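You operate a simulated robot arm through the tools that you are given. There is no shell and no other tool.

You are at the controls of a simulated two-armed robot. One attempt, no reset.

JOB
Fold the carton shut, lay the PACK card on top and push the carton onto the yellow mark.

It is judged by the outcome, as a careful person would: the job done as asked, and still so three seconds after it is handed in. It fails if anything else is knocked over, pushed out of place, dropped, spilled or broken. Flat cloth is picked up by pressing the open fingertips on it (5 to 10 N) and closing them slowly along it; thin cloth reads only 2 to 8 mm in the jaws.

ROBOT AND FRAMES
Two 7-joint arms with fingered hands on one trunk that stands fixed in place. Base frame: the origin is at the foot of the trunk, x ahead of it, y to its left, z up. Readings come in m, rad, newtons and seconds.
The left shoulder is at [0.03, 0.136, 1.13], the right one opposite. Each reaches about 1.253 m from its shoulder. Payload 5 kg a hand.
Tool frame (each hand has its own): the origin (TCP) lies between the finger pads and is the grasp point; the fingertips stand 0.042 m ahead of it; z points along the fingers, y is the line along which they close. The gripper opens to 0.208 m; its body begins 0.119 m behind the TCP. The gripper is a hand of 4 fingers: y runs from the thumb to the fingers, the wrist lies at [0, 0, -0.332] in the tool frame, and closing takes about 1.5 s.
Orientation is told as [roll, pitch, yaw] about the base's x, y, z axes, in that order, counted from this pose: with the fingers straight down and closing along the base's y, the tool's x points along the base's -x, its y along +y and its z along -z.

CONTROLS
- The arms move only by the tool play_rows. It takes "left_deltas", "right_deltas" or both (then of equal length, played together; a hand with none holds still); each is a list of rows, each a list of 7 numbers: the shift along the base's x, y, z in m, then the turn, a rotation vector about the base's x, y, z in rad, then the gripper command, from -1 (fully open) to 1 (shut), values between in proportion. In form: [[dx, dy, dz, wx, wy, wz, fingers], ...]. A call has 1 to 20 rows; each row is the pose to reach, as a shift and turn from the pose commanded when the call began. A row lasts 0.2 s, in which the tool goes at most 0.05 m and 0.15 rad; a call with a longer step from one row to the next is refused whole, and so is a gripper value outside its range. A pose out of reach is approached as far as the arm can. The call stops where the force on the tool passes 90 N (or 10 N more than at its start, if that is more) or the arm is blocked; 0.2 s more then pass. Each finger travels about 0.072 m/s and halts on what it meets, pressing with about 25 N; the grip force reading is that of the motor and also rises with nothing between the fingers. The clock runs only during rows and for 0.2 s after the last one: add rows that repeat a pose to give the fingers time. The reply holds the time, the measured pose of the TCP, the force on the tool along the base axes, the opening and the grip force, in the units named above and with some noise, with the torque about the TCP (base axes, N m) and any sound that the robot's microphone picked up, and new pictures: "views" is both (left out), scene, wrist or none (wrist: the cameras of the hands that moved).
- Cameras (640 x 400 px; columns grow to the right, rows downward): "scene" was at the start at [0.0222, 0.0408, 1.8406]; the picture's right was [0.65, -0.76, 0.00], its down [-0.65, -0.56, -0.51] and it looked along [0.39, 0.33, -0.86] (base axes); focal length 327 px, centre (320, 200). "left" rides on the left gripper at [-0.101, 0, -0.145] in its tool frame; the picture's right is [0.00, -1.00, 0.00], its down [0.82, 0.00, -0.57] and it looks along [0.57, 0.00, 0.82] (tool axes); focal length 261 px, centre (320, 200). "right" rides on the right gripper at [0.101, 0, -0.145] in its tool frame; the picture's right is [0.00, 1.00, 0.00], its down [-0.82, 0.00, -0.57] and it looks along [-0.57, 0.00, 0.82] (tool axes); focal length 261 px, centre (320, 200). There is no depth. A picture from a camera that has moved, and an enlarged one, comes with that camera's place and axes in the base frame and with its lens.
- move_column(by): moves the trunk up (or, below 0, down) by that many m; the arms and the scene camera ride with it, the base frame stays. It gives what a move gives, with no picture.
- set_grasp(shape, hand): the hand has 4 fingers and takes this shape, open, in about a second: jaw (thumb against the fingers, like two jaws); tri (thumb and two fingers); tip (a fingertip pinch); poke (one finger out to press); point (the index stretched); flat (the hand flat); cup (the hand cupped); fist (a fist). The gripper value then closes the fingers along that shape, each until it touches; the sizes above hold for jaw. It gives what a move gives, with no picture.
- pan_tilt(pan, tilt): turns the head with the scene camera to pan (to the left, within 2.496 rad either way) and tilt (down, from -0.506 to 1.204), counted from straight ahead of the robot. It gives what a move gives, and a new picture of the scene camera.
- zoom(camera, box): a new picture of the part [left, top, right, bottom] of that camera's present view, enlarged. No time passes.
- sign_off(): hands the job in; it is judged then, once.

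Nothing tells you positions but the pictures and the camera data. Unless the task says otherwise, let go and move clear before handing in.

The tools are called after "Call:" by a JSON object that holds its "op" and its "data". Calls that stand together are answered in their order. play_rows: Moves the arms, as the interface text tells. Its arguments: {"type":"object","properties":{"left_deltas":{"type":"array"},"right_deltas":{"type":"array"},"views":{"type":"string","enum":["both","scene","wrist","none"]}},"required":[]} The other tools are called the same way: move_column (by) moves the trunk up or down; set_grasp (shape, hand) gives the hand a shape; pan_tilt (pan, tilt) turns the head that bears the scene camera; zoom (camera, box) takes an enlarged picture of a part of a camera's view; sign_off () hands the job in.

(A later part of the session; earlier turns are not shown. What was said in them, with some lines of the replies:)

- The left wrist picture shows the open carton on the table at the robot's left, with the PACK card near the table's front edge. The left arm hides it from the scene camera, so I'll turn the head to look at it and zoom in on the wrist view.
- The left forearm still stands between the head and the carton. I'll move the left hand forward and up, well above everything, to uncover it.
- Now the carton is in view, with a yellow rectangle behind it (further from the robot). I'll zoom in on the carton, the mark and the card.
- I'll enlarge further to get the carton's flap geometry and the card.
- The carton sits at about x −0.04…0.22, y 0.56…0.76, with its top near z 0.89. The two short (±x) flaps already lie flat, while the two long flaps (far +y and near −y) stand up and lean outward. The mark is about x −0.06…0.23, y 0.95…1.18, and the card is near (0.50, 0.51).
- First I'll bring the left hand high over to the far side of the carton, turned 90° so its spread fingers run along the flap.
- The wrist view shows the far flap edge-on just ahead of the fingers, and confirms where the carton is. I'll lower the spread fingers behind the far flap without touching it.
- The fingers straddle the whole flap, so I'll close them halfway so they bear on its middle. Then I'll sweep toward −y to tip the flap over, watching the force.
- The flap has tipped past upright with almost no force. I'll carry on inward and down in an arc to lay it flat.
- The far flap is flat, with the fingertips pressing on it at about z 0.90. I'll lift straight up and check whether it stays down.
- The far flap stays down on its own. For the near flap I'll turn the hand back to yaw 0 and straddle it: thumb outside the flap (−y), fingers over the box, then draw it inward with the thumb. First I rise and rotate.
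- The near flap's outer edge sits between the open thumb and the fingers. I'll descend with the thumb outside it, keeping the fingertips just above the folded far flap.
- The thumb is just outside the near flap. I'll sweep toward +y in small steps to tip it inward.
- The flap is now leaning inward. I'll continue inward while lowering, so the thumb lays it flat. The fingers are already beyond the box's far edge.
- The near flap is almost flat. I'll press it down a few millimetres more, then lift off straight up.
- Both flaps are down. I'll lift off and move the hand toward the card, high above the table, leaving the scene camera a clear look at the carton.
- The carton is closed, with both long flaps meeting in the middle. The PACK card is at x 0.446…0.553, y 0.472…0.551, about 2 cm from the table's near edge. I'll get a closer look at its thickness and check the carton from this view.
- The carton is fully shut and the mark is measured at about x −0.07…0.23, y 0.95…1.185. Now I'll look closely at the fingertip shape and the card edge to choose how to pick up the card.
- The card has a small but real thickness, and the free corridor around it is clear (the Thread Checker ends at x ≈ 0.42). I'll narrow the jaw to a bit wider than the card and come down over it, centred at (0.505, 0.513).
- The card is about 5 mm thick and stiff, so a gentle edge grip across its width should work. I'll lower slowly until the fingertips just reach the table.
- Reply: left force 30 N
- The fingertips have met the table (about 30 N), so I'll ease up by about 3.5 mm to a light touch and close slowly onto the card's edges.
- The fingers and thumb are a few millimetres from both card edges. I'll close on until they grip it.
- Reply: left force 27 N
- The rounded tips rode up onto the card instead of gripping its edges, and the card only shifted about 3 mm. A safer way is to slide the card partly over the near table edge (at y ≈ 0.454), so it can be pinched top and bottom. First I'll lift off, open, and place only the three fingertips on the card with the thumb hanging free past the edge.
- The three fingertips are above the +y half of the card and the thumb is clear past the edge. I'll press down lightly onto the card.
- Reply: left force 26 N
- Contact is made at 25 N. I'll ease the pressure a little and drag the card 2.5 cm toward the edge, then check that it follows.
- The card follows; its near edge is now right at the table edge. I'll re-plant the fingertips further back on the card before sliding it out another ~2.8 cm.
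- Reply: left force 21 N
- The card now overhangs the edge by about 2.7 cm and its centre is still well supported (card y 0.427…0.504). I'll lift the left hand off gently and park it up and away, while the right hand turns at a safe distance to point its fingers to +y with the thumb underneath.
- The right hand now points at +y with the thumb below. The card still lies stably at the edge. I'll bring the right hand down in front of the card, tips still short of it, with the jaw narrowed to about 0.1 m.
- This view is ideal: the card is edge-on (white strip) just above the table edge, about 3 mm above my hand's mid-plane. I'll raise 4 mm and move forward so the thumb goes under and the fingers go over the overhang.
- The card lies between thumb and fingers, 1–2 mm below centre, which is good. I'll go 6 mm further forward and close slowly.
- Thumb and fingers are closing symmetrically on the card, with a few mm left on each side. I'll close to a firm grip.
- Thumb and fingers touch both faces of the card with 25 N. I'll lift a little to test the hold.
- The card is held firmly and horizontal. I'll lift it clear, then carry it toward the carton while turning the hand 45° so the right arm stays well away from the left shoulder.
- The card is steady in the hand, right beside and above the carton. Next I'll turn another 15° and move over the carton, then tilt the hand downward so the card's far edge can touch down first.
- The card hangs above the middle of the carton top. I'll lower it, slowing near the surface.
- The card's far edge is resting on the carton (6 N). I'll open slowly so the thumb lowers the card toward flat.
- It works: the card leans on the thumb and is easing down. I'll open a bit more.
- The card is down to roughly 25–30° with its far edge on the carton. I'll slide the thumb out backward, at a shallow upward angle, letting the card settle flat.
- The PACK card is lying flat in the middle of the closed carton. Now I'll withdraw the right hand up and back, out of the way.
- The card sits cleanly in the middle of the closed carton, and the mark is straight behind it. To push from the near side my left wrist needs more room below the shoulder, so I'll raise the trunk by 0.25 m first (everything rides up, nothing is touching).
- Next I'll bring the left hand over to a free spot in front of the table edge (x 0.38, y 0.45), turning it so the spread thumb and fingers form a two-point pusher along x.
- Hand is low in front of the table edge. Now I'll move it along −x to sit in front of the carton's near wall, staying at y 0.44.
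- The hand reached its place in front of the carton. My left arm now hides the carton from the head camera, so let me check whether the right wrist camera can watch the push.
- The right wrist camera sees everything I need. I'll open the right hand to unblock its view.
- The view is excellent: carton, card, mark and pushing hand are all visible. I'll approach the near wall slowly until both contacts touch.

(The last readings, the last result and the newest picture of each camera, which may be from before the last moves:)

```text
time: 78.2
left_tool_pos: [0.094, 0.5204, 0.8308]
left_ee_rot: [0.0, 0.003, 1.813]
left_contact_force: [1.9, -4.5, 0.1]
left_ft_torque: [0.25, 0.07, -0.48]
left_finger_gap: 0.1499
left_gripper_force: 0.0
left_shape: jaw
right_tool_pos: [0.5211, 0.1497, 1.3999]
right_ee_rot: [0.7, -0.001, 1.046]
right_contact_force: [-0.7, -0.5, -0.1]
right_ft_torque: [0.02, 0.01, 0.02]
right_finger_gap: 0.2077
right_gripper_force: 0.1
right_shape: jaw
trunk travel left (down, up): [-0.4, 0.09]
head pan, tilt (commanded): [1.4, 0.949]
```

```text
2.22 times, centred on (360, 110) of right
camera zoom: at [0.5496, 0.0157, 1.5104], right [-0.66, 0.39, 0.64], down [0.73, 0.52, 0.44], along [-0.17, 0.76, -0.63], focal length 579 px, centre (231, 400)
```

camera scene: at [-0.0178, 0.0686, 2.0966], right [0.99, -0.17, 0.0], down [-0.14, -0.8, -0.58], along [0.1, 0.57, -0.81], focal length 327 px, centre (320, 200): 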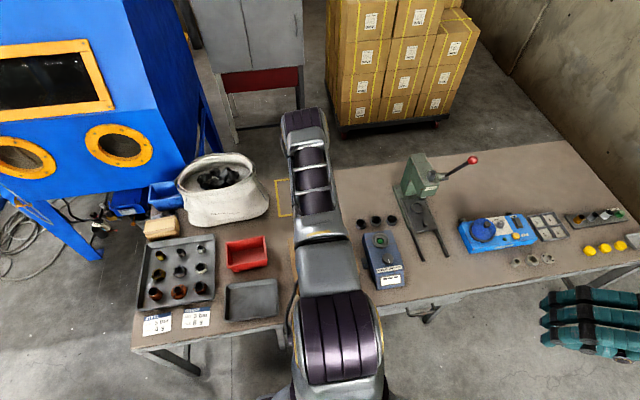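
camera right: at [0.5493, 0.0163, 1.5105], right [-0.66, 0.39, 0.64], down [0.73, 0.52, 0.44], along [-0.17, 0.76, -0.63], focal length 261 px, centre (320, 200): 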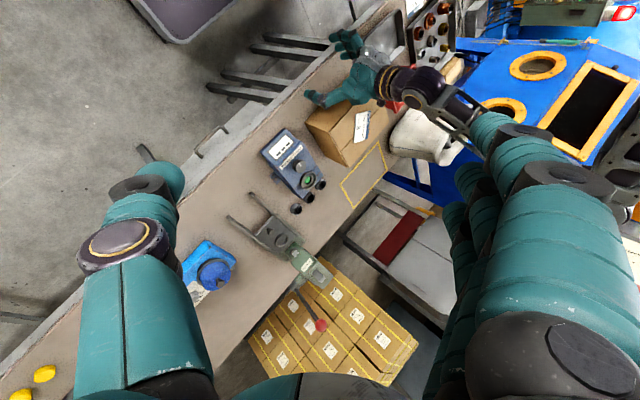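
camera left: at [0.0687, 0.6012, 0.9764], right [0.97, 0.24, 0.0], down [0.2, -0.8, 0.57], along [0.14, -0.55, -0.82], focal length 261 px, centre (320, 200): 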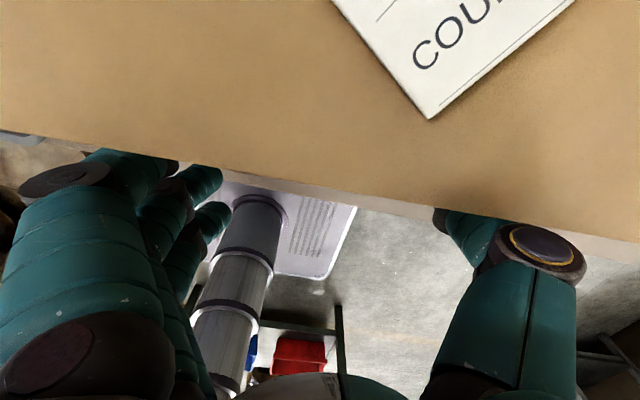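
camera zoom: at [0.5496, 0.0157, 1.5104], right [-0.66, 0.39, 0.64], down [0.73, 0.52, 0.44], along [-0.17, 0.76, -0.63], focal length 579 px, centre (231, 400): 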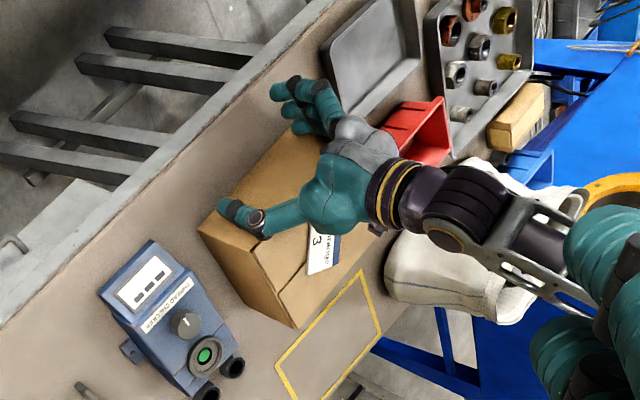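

The thumb side touches first (torque shows contact at the +x end). I'll turn the hand a few degrees so the finger side comes up to the wall too, then push a little and read the torque again.

Call:
{"op": "play_rows", "data": {"left_deltas": [[0, -0.002, 0, 0, 0, -0.03, -0.44], [0, -0.002, 0, 0, 0, -0.06, -0.44], [0, 0.004, 0, 0, 0, -0.06, -0.44], [0, 0.008, 0, 0, 0, -0.06, -0.44]], "views": "wrist"}}

```text
time: 79.2
left_tool_pos: [0.0933, 0.5285, 0.8313]
left_ee_rot: [-0.001, -0.001, 1.753]
left_contact_force: [-3.0, -3.4, -0.4]
left_ft_torque: [0.22, -0.19, 0.44]
left_finger_gap: 0.15
left_gripper_force: 0.1
left_shape: jaw
right_tool_pos: [0.5206, 0.1507, 1.4003]
right_ee_rot: [0.699, 0.0, 1.048]
right_contact_force: [-0.3, 0.0, 0.1]
right_ft_torque: [0.02, 0.0, 0.03]
right_finger_gap: 0.2078
right_gripper_force: 0.0
right_shape: jaw
trunk travel left (down, up): [-0.4, 0.09]
head pan, tilt (commanded): [1.4, 0.949]
camera left: at [0.0744, 0.628, 0.9764], right [0.98, 0.19, 0.0], down [0.15, -0.81, 0.57], along [0.11, -0.56, -0.82], focal length 261 px, centre (320, 200)
```

left: 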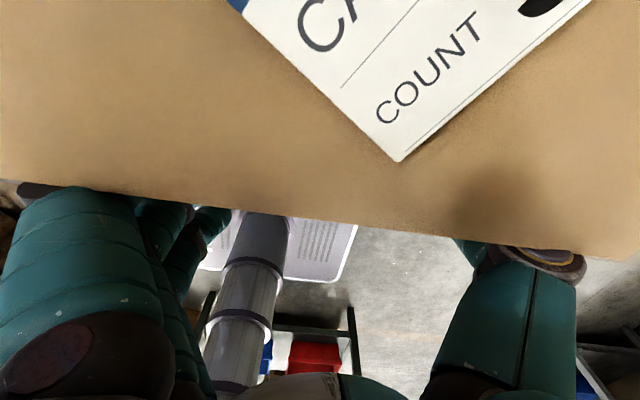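

Balanced contact lies between those two angles, and the near wall is at y ≈ 0.5625. I'll set the in-between yaw and push +0.15 m slowly, drifting slightly in −x toward the mark's centre line.

Call:
{"op": "play_rows", "data": {"left_deltas": [[0, 0.0, 0, 0, 0, 0.016, -0.44], [0, 0.008, 0, 0, 0, 0.016, -0.44], [-0.001, 0.02, 0, 0, 0, 0.016, -0.44], [-0.0015, 0.034, 0, 0, 0, 0.016, -0.44], [-0.002, 0.048, 0, 0, 0, 0.016, -0.44], [-0.0025, 0.062, 0, 0, 0, 0.016, -0.44], [-0.003, 0.076, 0, 0, 0, 0.016, -0.44], [-0.0035, 0.09, 0, 0, 0, 0.016, -0.44], [-0.004, 0.104, 0, 0, 0, 0.016, -0.44], [-0.0045, 0.118, 0, 0, 0, 0.016, -0.44], [-0.005, 0.132, 0, 0, 0, 0.016, -0.44], [-0.005, 0.144, 0, 0, 0, 0.016, -0.44], [-0.005, 0.15, 0, 0, 0, 0.016, -0.44]], "views": "wrist"}}

Call:
{"op": "zoom", "data": {"camera": "right", "box": [290, 20, 430, 220]}}

```text
time: 82.0
left_tool_pos: [0.0881, 0.6786, 0.8318]
left_ee_rot: [0.0, 0.0, 1.767]
left_contact_force: [-0.3, -4.6, 1.0]
left_ft_torque: [0.37, 0.0, 0.02]
left_finger_gap: 0.15
left_gripper_force: 0.0
left_shape: jaw
right_tool_pos: [0.5202, 0.1505, 1.3997]
right_ee_rot: [0.7, 0.001, 1.047]
right_contact_force: [0.2, 0.0, -0.3]
right_ft_torque: [-0.01, -0.02, -0.02]
right_finger_gap: 0.2081
right_gripper_force: 0.0
right_shape: jaw
trunk travel left (down, up): [-0.4, 0.09]
head pan, tilt (commanded): [1.4, 0.949]
camera left: at [0.068, 0.7777, 0.976], right [0.98, 0.2, 0.0], down [0.17, -0.8, 0.57], along [0.11, -0.56, -0.82], focal length 261 px, centre (320, 200)
```

left: 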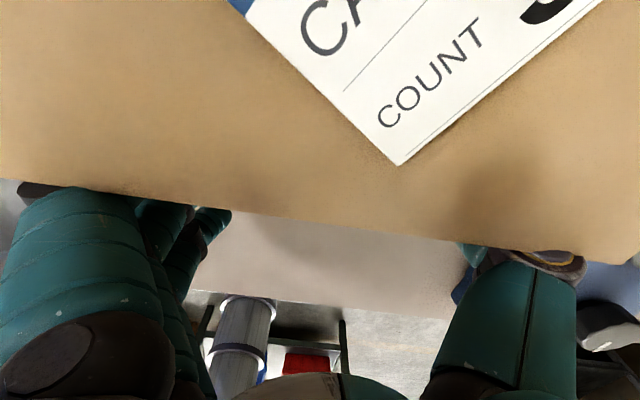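

```text
2.00 times, centred on (360, 120) of right
camera zoom: at [0.5494, 0.016, 1.5105], right [-0.66, 0.39, 0.64], down [0.73, 0.52, 0.44], along [-0.17, 0.76, -0.63], focal length 521 px, centre (240, 360)
```

zoom: 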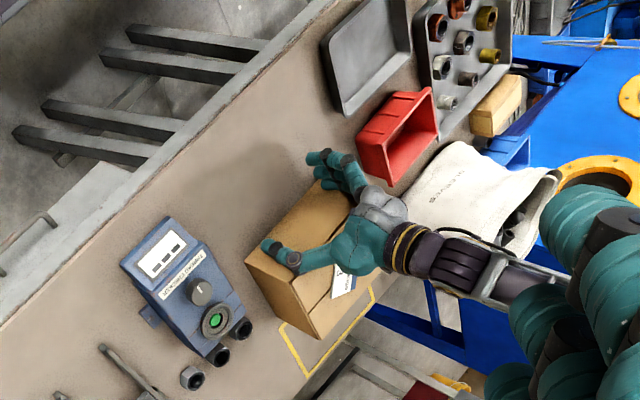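

Contact is balanced (torque ≈ 0) and the card rides along. I'll check the carton's alignment to the mark more closely.

Call:
{"op": "zoom", "data": {"camera": "right", "box": [345, 90, 425, 220]}}

Call:
{"op": "zoom", "data": {"camera": "scene", "box": [200, 120, 400, 300]}}

```text
3.08 times, centred on (385, 155) of right
camera zoom: at [0.5494, 0.016, 1.5105], right [-0.66, 0.39, 0.64], down [0.73, 0.52, 0.44], along [-0.17, 0.76, -0.63], focal length 802 px, centre (120, 338)
```

zoom: 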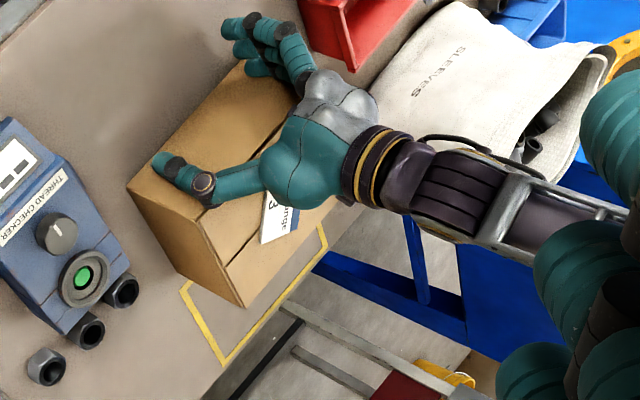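

```text
2.22 times, centred on (300, 210) of scene
camera zoom: at [-0.0167, 0.0682, 2.0966], right [0.99, -0.17, 0.0], down [-0.14, -0.8, -0.58], along [0.1, 0.57, -0.81], focal length 727 px, centre (364, 178)
```

zoom: 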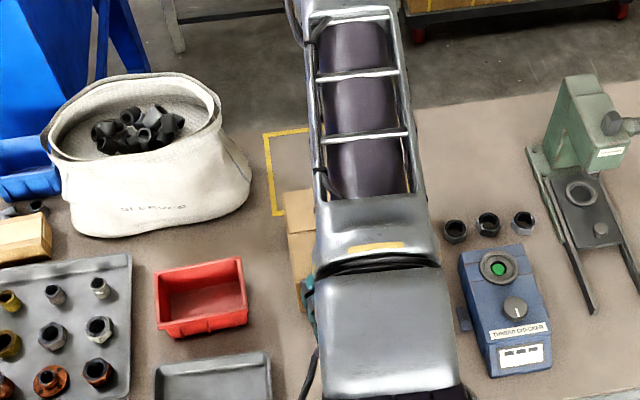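

The carton is turned about 2° relative to the mark, and its centre is about (0.083, 0.81) against the mark's (0.077, 1.067). I'll push another 0.18 m while turning the hand about −2° to square it up.

Call:
{"op": "play_rows", "data": {"left_deltas": [[0, 0.006, 0, 0, 0, -0.004, -0.44], [-0.001, 0.018, 0, 0, 0, -0.008, -0.44], [-0.002, 0.032, 0, 0, 0, -0.012, -0.44], [-0.003, 0.046, 0, 0, 0, -0.017, -0.44], [-0.004, 0.06, 0, 0, 0, -0.022, -0.44], [-0.005, 0.074, 0, 0, 0, -0.027, -0.44], [-0.006, 0.088, 0, 0, 0, -0.032, -0.44], [-0.007, 0.102, 0, 0, 0, -0.036, -0.44], [-0.007, 0.116, 0, 0, 0, -0.036, -0.44], [-0.007, 0.13, 0, 0, 0, -0.036, -0.44], [-0.007, 0.144, 0, 0, 0, -0.036, -0.44], [-0.007, 0.158, 0, 0, 0, -0.036, -0.44], [-0.007, 0.17, 0, 0, 0, -0.036, -0.44], [-0.007, 0.18, 0, 0, 0, -0.036, -0.44]], "views": "both"}}

Call:
{"op": "zoom", "data": {"camera": "right", "box": [345, 90, 425, 220]}}

```text
time: 85.0
left_tool_pos: [0.0815, 0.8593, 0.8309]
left_ee_rot: [-0.001, 0.0, 1.733]
left_contact_force: [0.1, -5.3, 1.7]
left_ft_torque: [0.41, -0.08, -0.06]
left_finger_gap: 0.1503
left_gripper_force: 0.1
left_shape: jaw
right_tool_pos: [0.52, 0.1501, 1.3999]
right_ee_rot: [0.698, -0.001, 1.048]
right_contact_force: [1.1, 0.2, -0.2]
right_ft_torque: [-0.01, 0.01, 0.06]
right_finger_gap: 0.2076
right_gripper_force: 0.1
right_shape: jaw
trunk travel left (down, up): [-0.4, 0.09]
head pan, tilt (commanded): [1.4, 0.949]
camera scene: at [-0.0166, 0.0681, 2.0966], right [0.99, -0.17, 0.0], down [-0.14, -0.8, -0.58], along [0.1, 0.57, -0.81], focal length 327 px, centre (320, 200)
camera left: at [0.0649, 0.9585, 0.9759], right [0.99, 0.17, 0.0], down [0.14, -0.81, 0.57], along [0.09, -0.56, -0.82], focal length 261 px, centre (320, 200)
```

scene: 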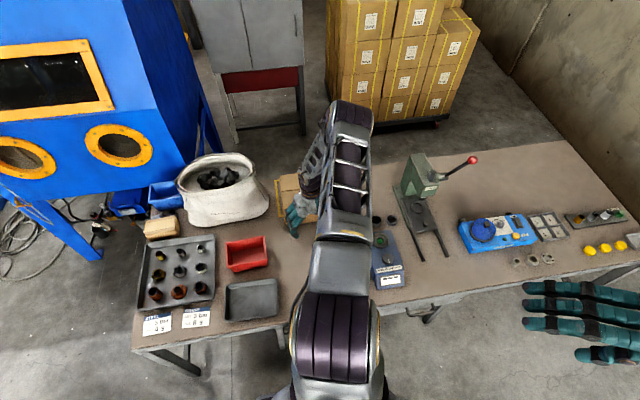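
left: 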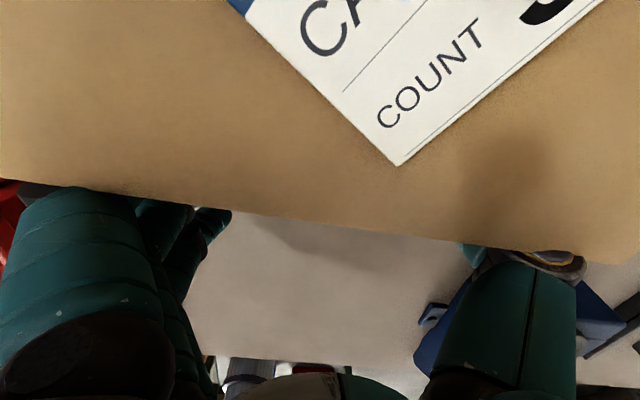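

```text
3.08 times, centred on (385, 155) of right
camera zoom: at [0.5495, 0.0159, 1.5105], right [-0.66, 0.39, 0.64], down [0.73, 0.52, 0.44], along [-0.17, 0.76, -0.63], focal length 802 px, centre (120, 338)
```

zoom: 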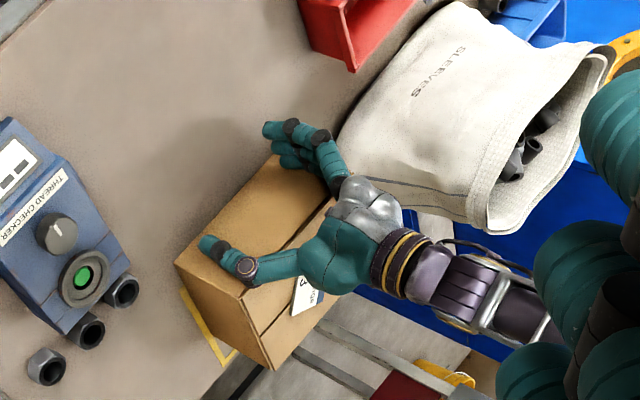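

Call:
{"op": "zoom", "data": {"camera": "scene", "box": [240, 140, 360, 250]}}

Call:
{"op": "zoom", "data": {"camera": "right", "box": [355, 140, 405, 220]}}

```text
3.64 times, centred on (300, 195) of scene
camera zoom: at [-0.0166, 0.0681, 2.0966], right [0.99, -0.17, 0.0], down [-0.14, -0.8, -0.58], along [0.1, 0.57, -0.81], focal length 1189 px, centre (393, 218)
```

zoom: 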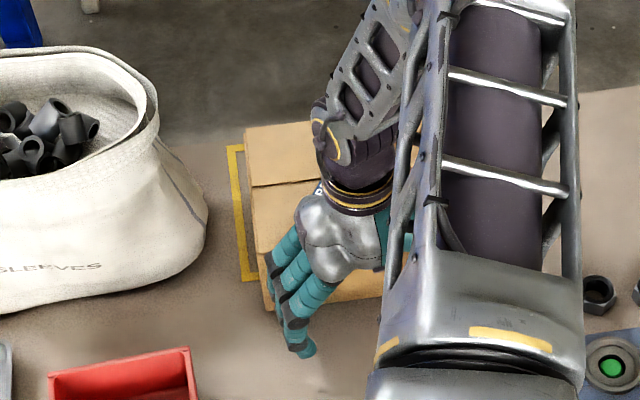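

```text
5.00 times, centred on (380, 180) of right
camera zoom: at [0.5495, 0.0159, 1.5105], right [-0.66, 0.39, 0.64], down [0.73, 0.52, 0.44], along [-0.17, 0.76, -0.63], focal length 1303 px, centre (20, 300)
```

zoom: 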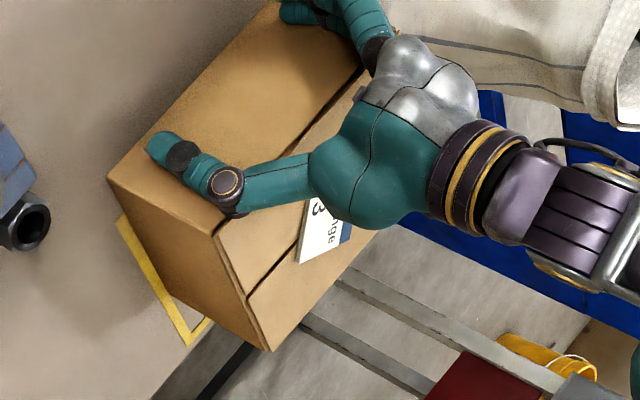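

Square now (yaw ≈ 0). Remaining: about +0.074 m in y and −0.008 m in x. I'll push +0.066 with that small −x drift, then recheck.

Call:
{"op": "play_rows", "data": {"left_deltas": [[-0.0005, 0.006, 0, 0, 0, 0, -0.44], [-0.002, 0.016, 0, 0, 0, 0, -0.44], [-0.0035, 0.028, 0, 0, 0, 0, -0.44], [-0.005, 0.04, 0, 0, 0, 0, -0.44], [-0.0065, 0.052, 0, 0, 0, 0, -0.44], [-0.0075, 0.061, 0, 0, 0, 0, -0.44], [-0.008, 0.066, 0, 0, 0, 0, -0.44]], "views": "wrist"}}

Call:
{"op": "zoom", "data": {"camera": "scene", "box": [240, 140, 360, 250]}}

Call:
{"op": "zoom", "data": {"camera": "right", "box": [355, 140, 405, 220]}}

```text
time: 86.6
left_tool_pos: [0.0729, 0.9254, 0.8314]
left_ee_rot: [0.001, 0.002, 1.733]
left_contact_force: [1.3, -5.7, 1.3]
left_ft_torque: [0.38, 0.11, -0.14]
left_finger_gap: 0.1501
left_gripper_force: 0.1
left_shape: jaw
right_tool_pos: [0.5207, 0.149, 1.4006]
right_ee_rot: [0.699, -0.001, 1.047]
right_contact_force: [-0.4, -0.1, 0.3]
right_ft_torque: [0.0, 0.01, 0.0]
right_finger_gap: 0.2078
right_gripper_force: 0.1
right_shape: jaw
trunk travel left (down, up): [-0.4, 0.09]
head pan, tilt (commanded): [1.4, 0.949]
camera left: at [0.057, 1.0242, 0.9759], right [0.99, 0.17, 0.0], down [0.14, -0.81, 0.57], along [0.1, -0.56, -0.82], focal length 261 px, centre (320, 200)
```

left: 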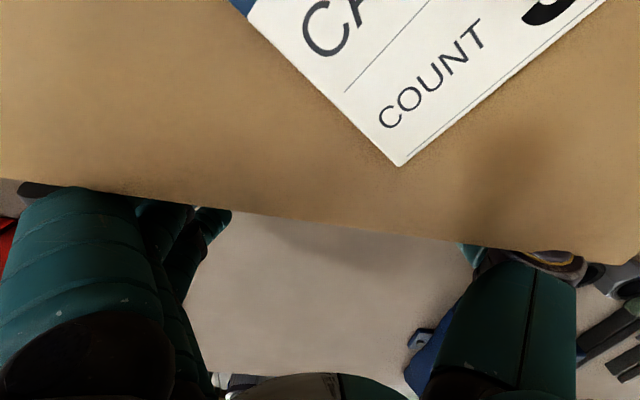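

```text
3.64 times, centred on (300, 195) of scene
camera zoom: at [-0.0166, 0.0679, 2.0966], right [0.99, -0.17, 0.0], down [-0.14, -0.8, -0.58], along [0.1, 0.57, -0.81], focal length 1189 px, centre (393, 218)
```

zoom: 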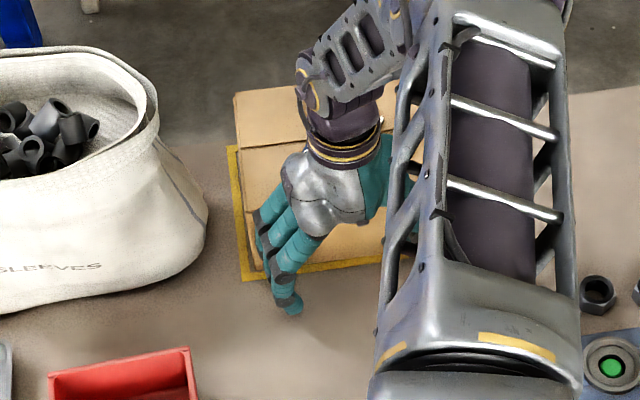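

```text
5.00 times, centred on (380, 180) of right
camera zoom: at [0.5494, 0.0158, 1.5104], right [-0.66, 0.39, 0.64], down [0.73, 0.52, 0.44], along [-0.17, 0.76, -0.63], focal length 1303 px, centre (20, 300)
```

zoom: 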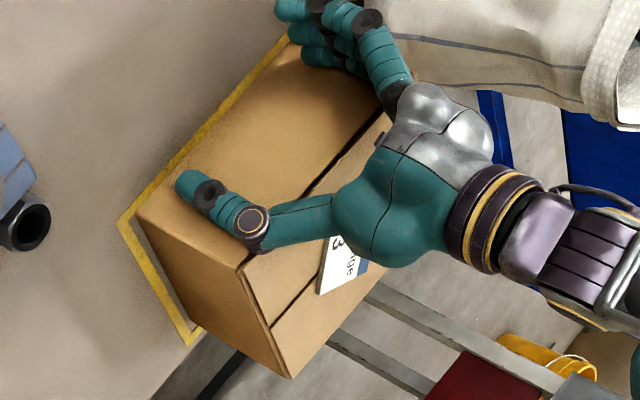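

The carton now sits inside the yellow outline with about 2 cm margin on each side (near corner 2.0 cm and 2.3 cm in from the mark's corner), squared up, with the card still on top. I'll back the hand straight off toward −y, then lift away.

Call:
{"op": "play_rows", "data": {"left_deltas": [[0, -0.006, 0, 0, 0, 0, -0.44], [0, -0.02, 0, 0, 0, 0, -0.44], [0, -0.045, 0, 0, 0, 0, -0.44], [0, -0.08, 0, 0, 0, 0, -0.44], [0, -0.12, 0, 0, 0, 0, -0.44], [0, -0.15, 0.01, 0, 0, 0, -0.44], [0.01, -0.17, 0.05, 0, 0, 0, -0.44], [0.02, -0.18, 0.095, 0, 0, 0, -0.44], [0.03, -0.19, 0.14, 0, 0, 0, -0.44], [0.04, -0.2, 0.185, 0, 0, 0, -0.44], [0.05, -0.2, 0.23, 0, 0, 0, -0.44], [0.06, -0.2, 0.275, 0, 0, 0, -0.44], [0.07, -0.2, 0.32, 0, 0, 0, -0.44], [0.1, -0.2, 0.355, 0, 0, 0, -0.44]], "views": "both"}}

Call:
{"op": "zoom", "data": {"camera": "right", "box": [345, 100, 425, 220]}}

```text
time: 89.6
left_tool_pos: [0.1738, 0.724, 1.1883]
left_ee_rot: [0.0, -0.001, 1.733]
left_contact_force: [1.0, -1.4, -0.7]
left_ft_torque: [0.03, 0.07, -0.03]
left_finger_gap: 0.1502
left_gripper_force: 0.0
left_shape: jaw
right_tool_pos: [0.5217, 0.1494, 1.398]
right_ee_rot: [0.7, 0.0, 1.048]
right_contact_force: [0.9, -0.5, -0.8]
right_ft_torque: [0.09, 0.13, 0.02]
right_finger_gap: 0.2077
right_gripper_force: 0.0
right_shape: jaw
trunk travel left (down, up): [-0.4, 0.09]
head pan, tilt (commanded): [1.4, 0.949]
camera scene: at [-0.0141, 0.0671, 2.0966], right [0.99, -0.17, 0.0], down [-0.14, -0.8, -0.58], along [0.1, 0.57, -0.81], focal length 327 px, centre (320, 200)
camera left: at [0.1579, 0.8232, 1.3315], right [0.99, 0.17, 0.0], down [0.14, -0.81, 0.57], along [0.09, -0.56, -0.82], focal length 261 px, centre (320, 200)
```

scene: 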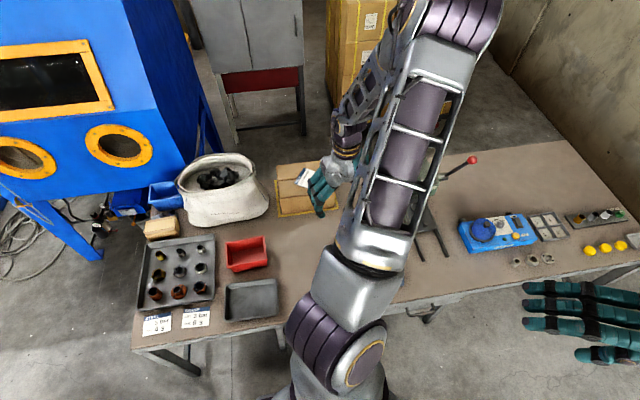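
left: 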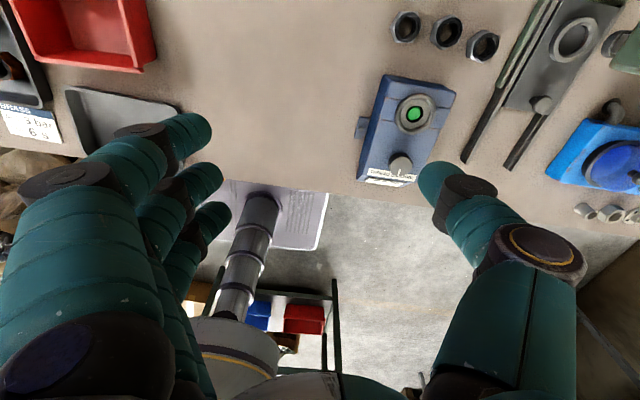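

```text
3.33 times, centred on (385, 160) of right
camera zoom: at [0.5514, 0.0154, 1.5095], right [-0.66, 0.39, 0.64], down [0.73, 0.52, 0.43], along [-0.17, 0.76, -0.63], focal length 869 px, centre (103, 333)
```

zoom: 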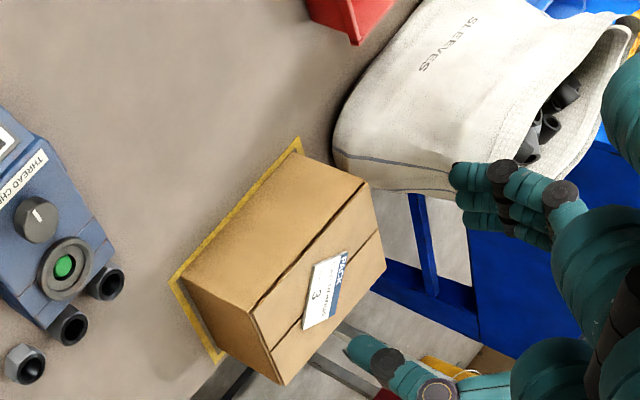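

The carton is within the mark and the card is on top. I'll move the left arm fully aside for a last clear look from the head camera.

Call:
{"op": "play_rows", "data": {"left_deltas": [[0.03, -0.005, 0.015, 0, 0, 0, -0.44], [0.07, -0.01, 0.03, 0, 0, 0, -0.44], [0.11, -0.015, 0.045, 0, 0, -0.1, -0.44], [0.15, -0.02, 0.06, 0, 0, -0.2, -0.44], [0.19, -0.025, 0.075, 0, 0, -0.3, -0.44], [0.23, -0.03, 0.09, 0, 0, -0.4, -0.44], [0.27, -0.035, 0.1, 0, 0, -0.5, -0.44], [0.31, -0.04, 0.11, 0, 0, -0.6, -0.44], [0.35, -0.045, 0.12, 0, 0, -0.7, -0.44], [0.39, -0.05, 0.13, 0, 0, -0.8, -0.44], [0.43, -0.055, 0.14, 0, 0, -0.9, -0.44], [0.47, -0.06, 0.15, 0, 0, -1.0, -0.44], [0.5, -0.065, 0.16, 0, 0, -1.1, -0.44]], "views": "scene"}}

Call:
{"op": "zoom", "data": {"camera": "scene", "box": [220, 120, 380, 240]}}

Call:
{"op": "zoom", "data": {"camera": "right", "box": [355, 130, 405, 220]}}

```text
time: 92.4
left_tool_pos: [0.6737, 0.6586, 1.345]
left_ee_rot: [-0.002, 0.003, 0.632]
left_contact_force: [0.0, -0.5, -0.2]
left_ft_torque: [-0.06, -0.01, -0.01]
left_finger_gap: 0.1503
left_gripper_force: 0.0
left_shape: jaw
right_tool_pos: [0.5203, 0.1502, 1.3994]
right_ee_rot: [0.699, 0.0, 1.046]
right_contact_force: [0.4, -1.0, -0.5]
right_ft_torque: [0.04, 0.08, 0.02]
right_finger_gap: 0.2077
right_gripper_force: 0.1
right_shape: jaw
trunk travel left (down, up): [-0.4, 0.09]
head pan, tilt (commanded): [1.4, 0.949]
camera scene: at [-0.0152, 0.0684, 2.0966], right [0.99, -0.17, 0.0], down [-0.14, -0.8, -0.58], along [0.1, 0.57, -0.81], focal length 327 px, centre (320, 200)
```

scene: 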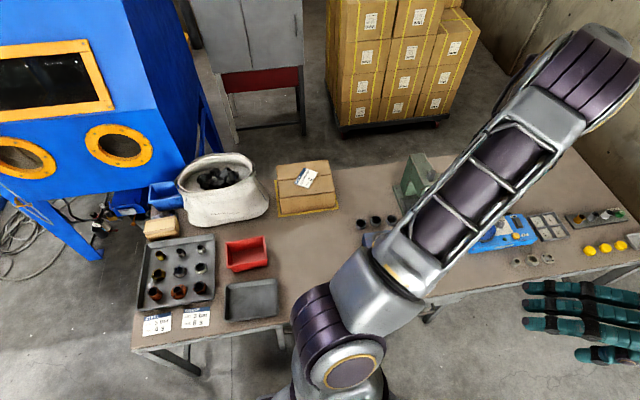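

```text
3.33 times, centred on (300, 180) of scene
camera zoom: at [-0.0152, 0.0684, 2.0966], right [0.99, -0.17, 0.0], down [-0.14, -0.8, -0.58], along [0.1, 0.57, -0.81], focal length 1090 px, centre (387, 267)
```

zoom: 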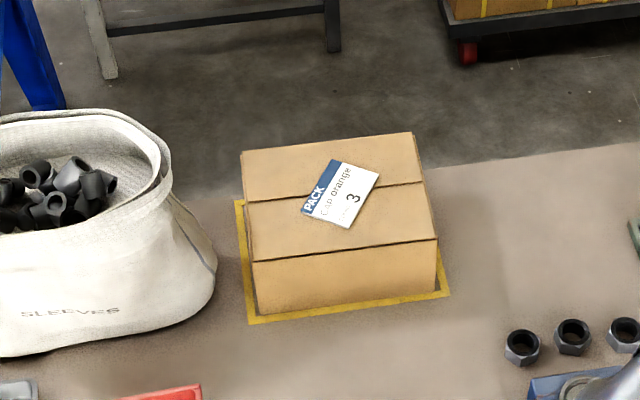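

```text
4.44 times, centred on (380, 175) of right
camera zoom: at [0.5504, 0.0164, 1.51], right [-0.66, 0.39, 0.64], down [0.73, 0.53, 0.44], along [-0.17, 0.76, -0.63], focal length 1158 px, centre (53, 311)
```

zoom: 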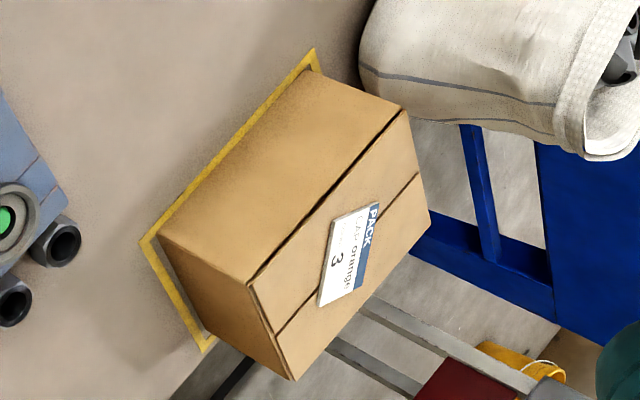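

The carton is closed, squared up and centred inside the yellow outline. The PACK card lies flat on top, both hands are empty and clear, and nothing else has moved. I'm handing the job in.

Call:
{"op": "sign_off", "data": {}}

```text
The job is handed in.
```

The carton is folded shut, the PACK card lies flat on its lid, and the carton stands inside the yellow mark. In the final pictures it sits square to the outline, with roughly 2 cm of margin on each side.

- **Card:** It lies near the middle of the lid but turned at an angle to the carton's edges. My first try at gripping it by its edges slid over the top. I then drew it partway over the table edge and picked it up from there without dropping it.
- **Surroundings:** The thread checker, nuts, bins and sleeve bag look undisturbed. Both hands are empty and clear of the table.
- **Trunk:** I raised it 0.25 m to reach for the push and left it raised.
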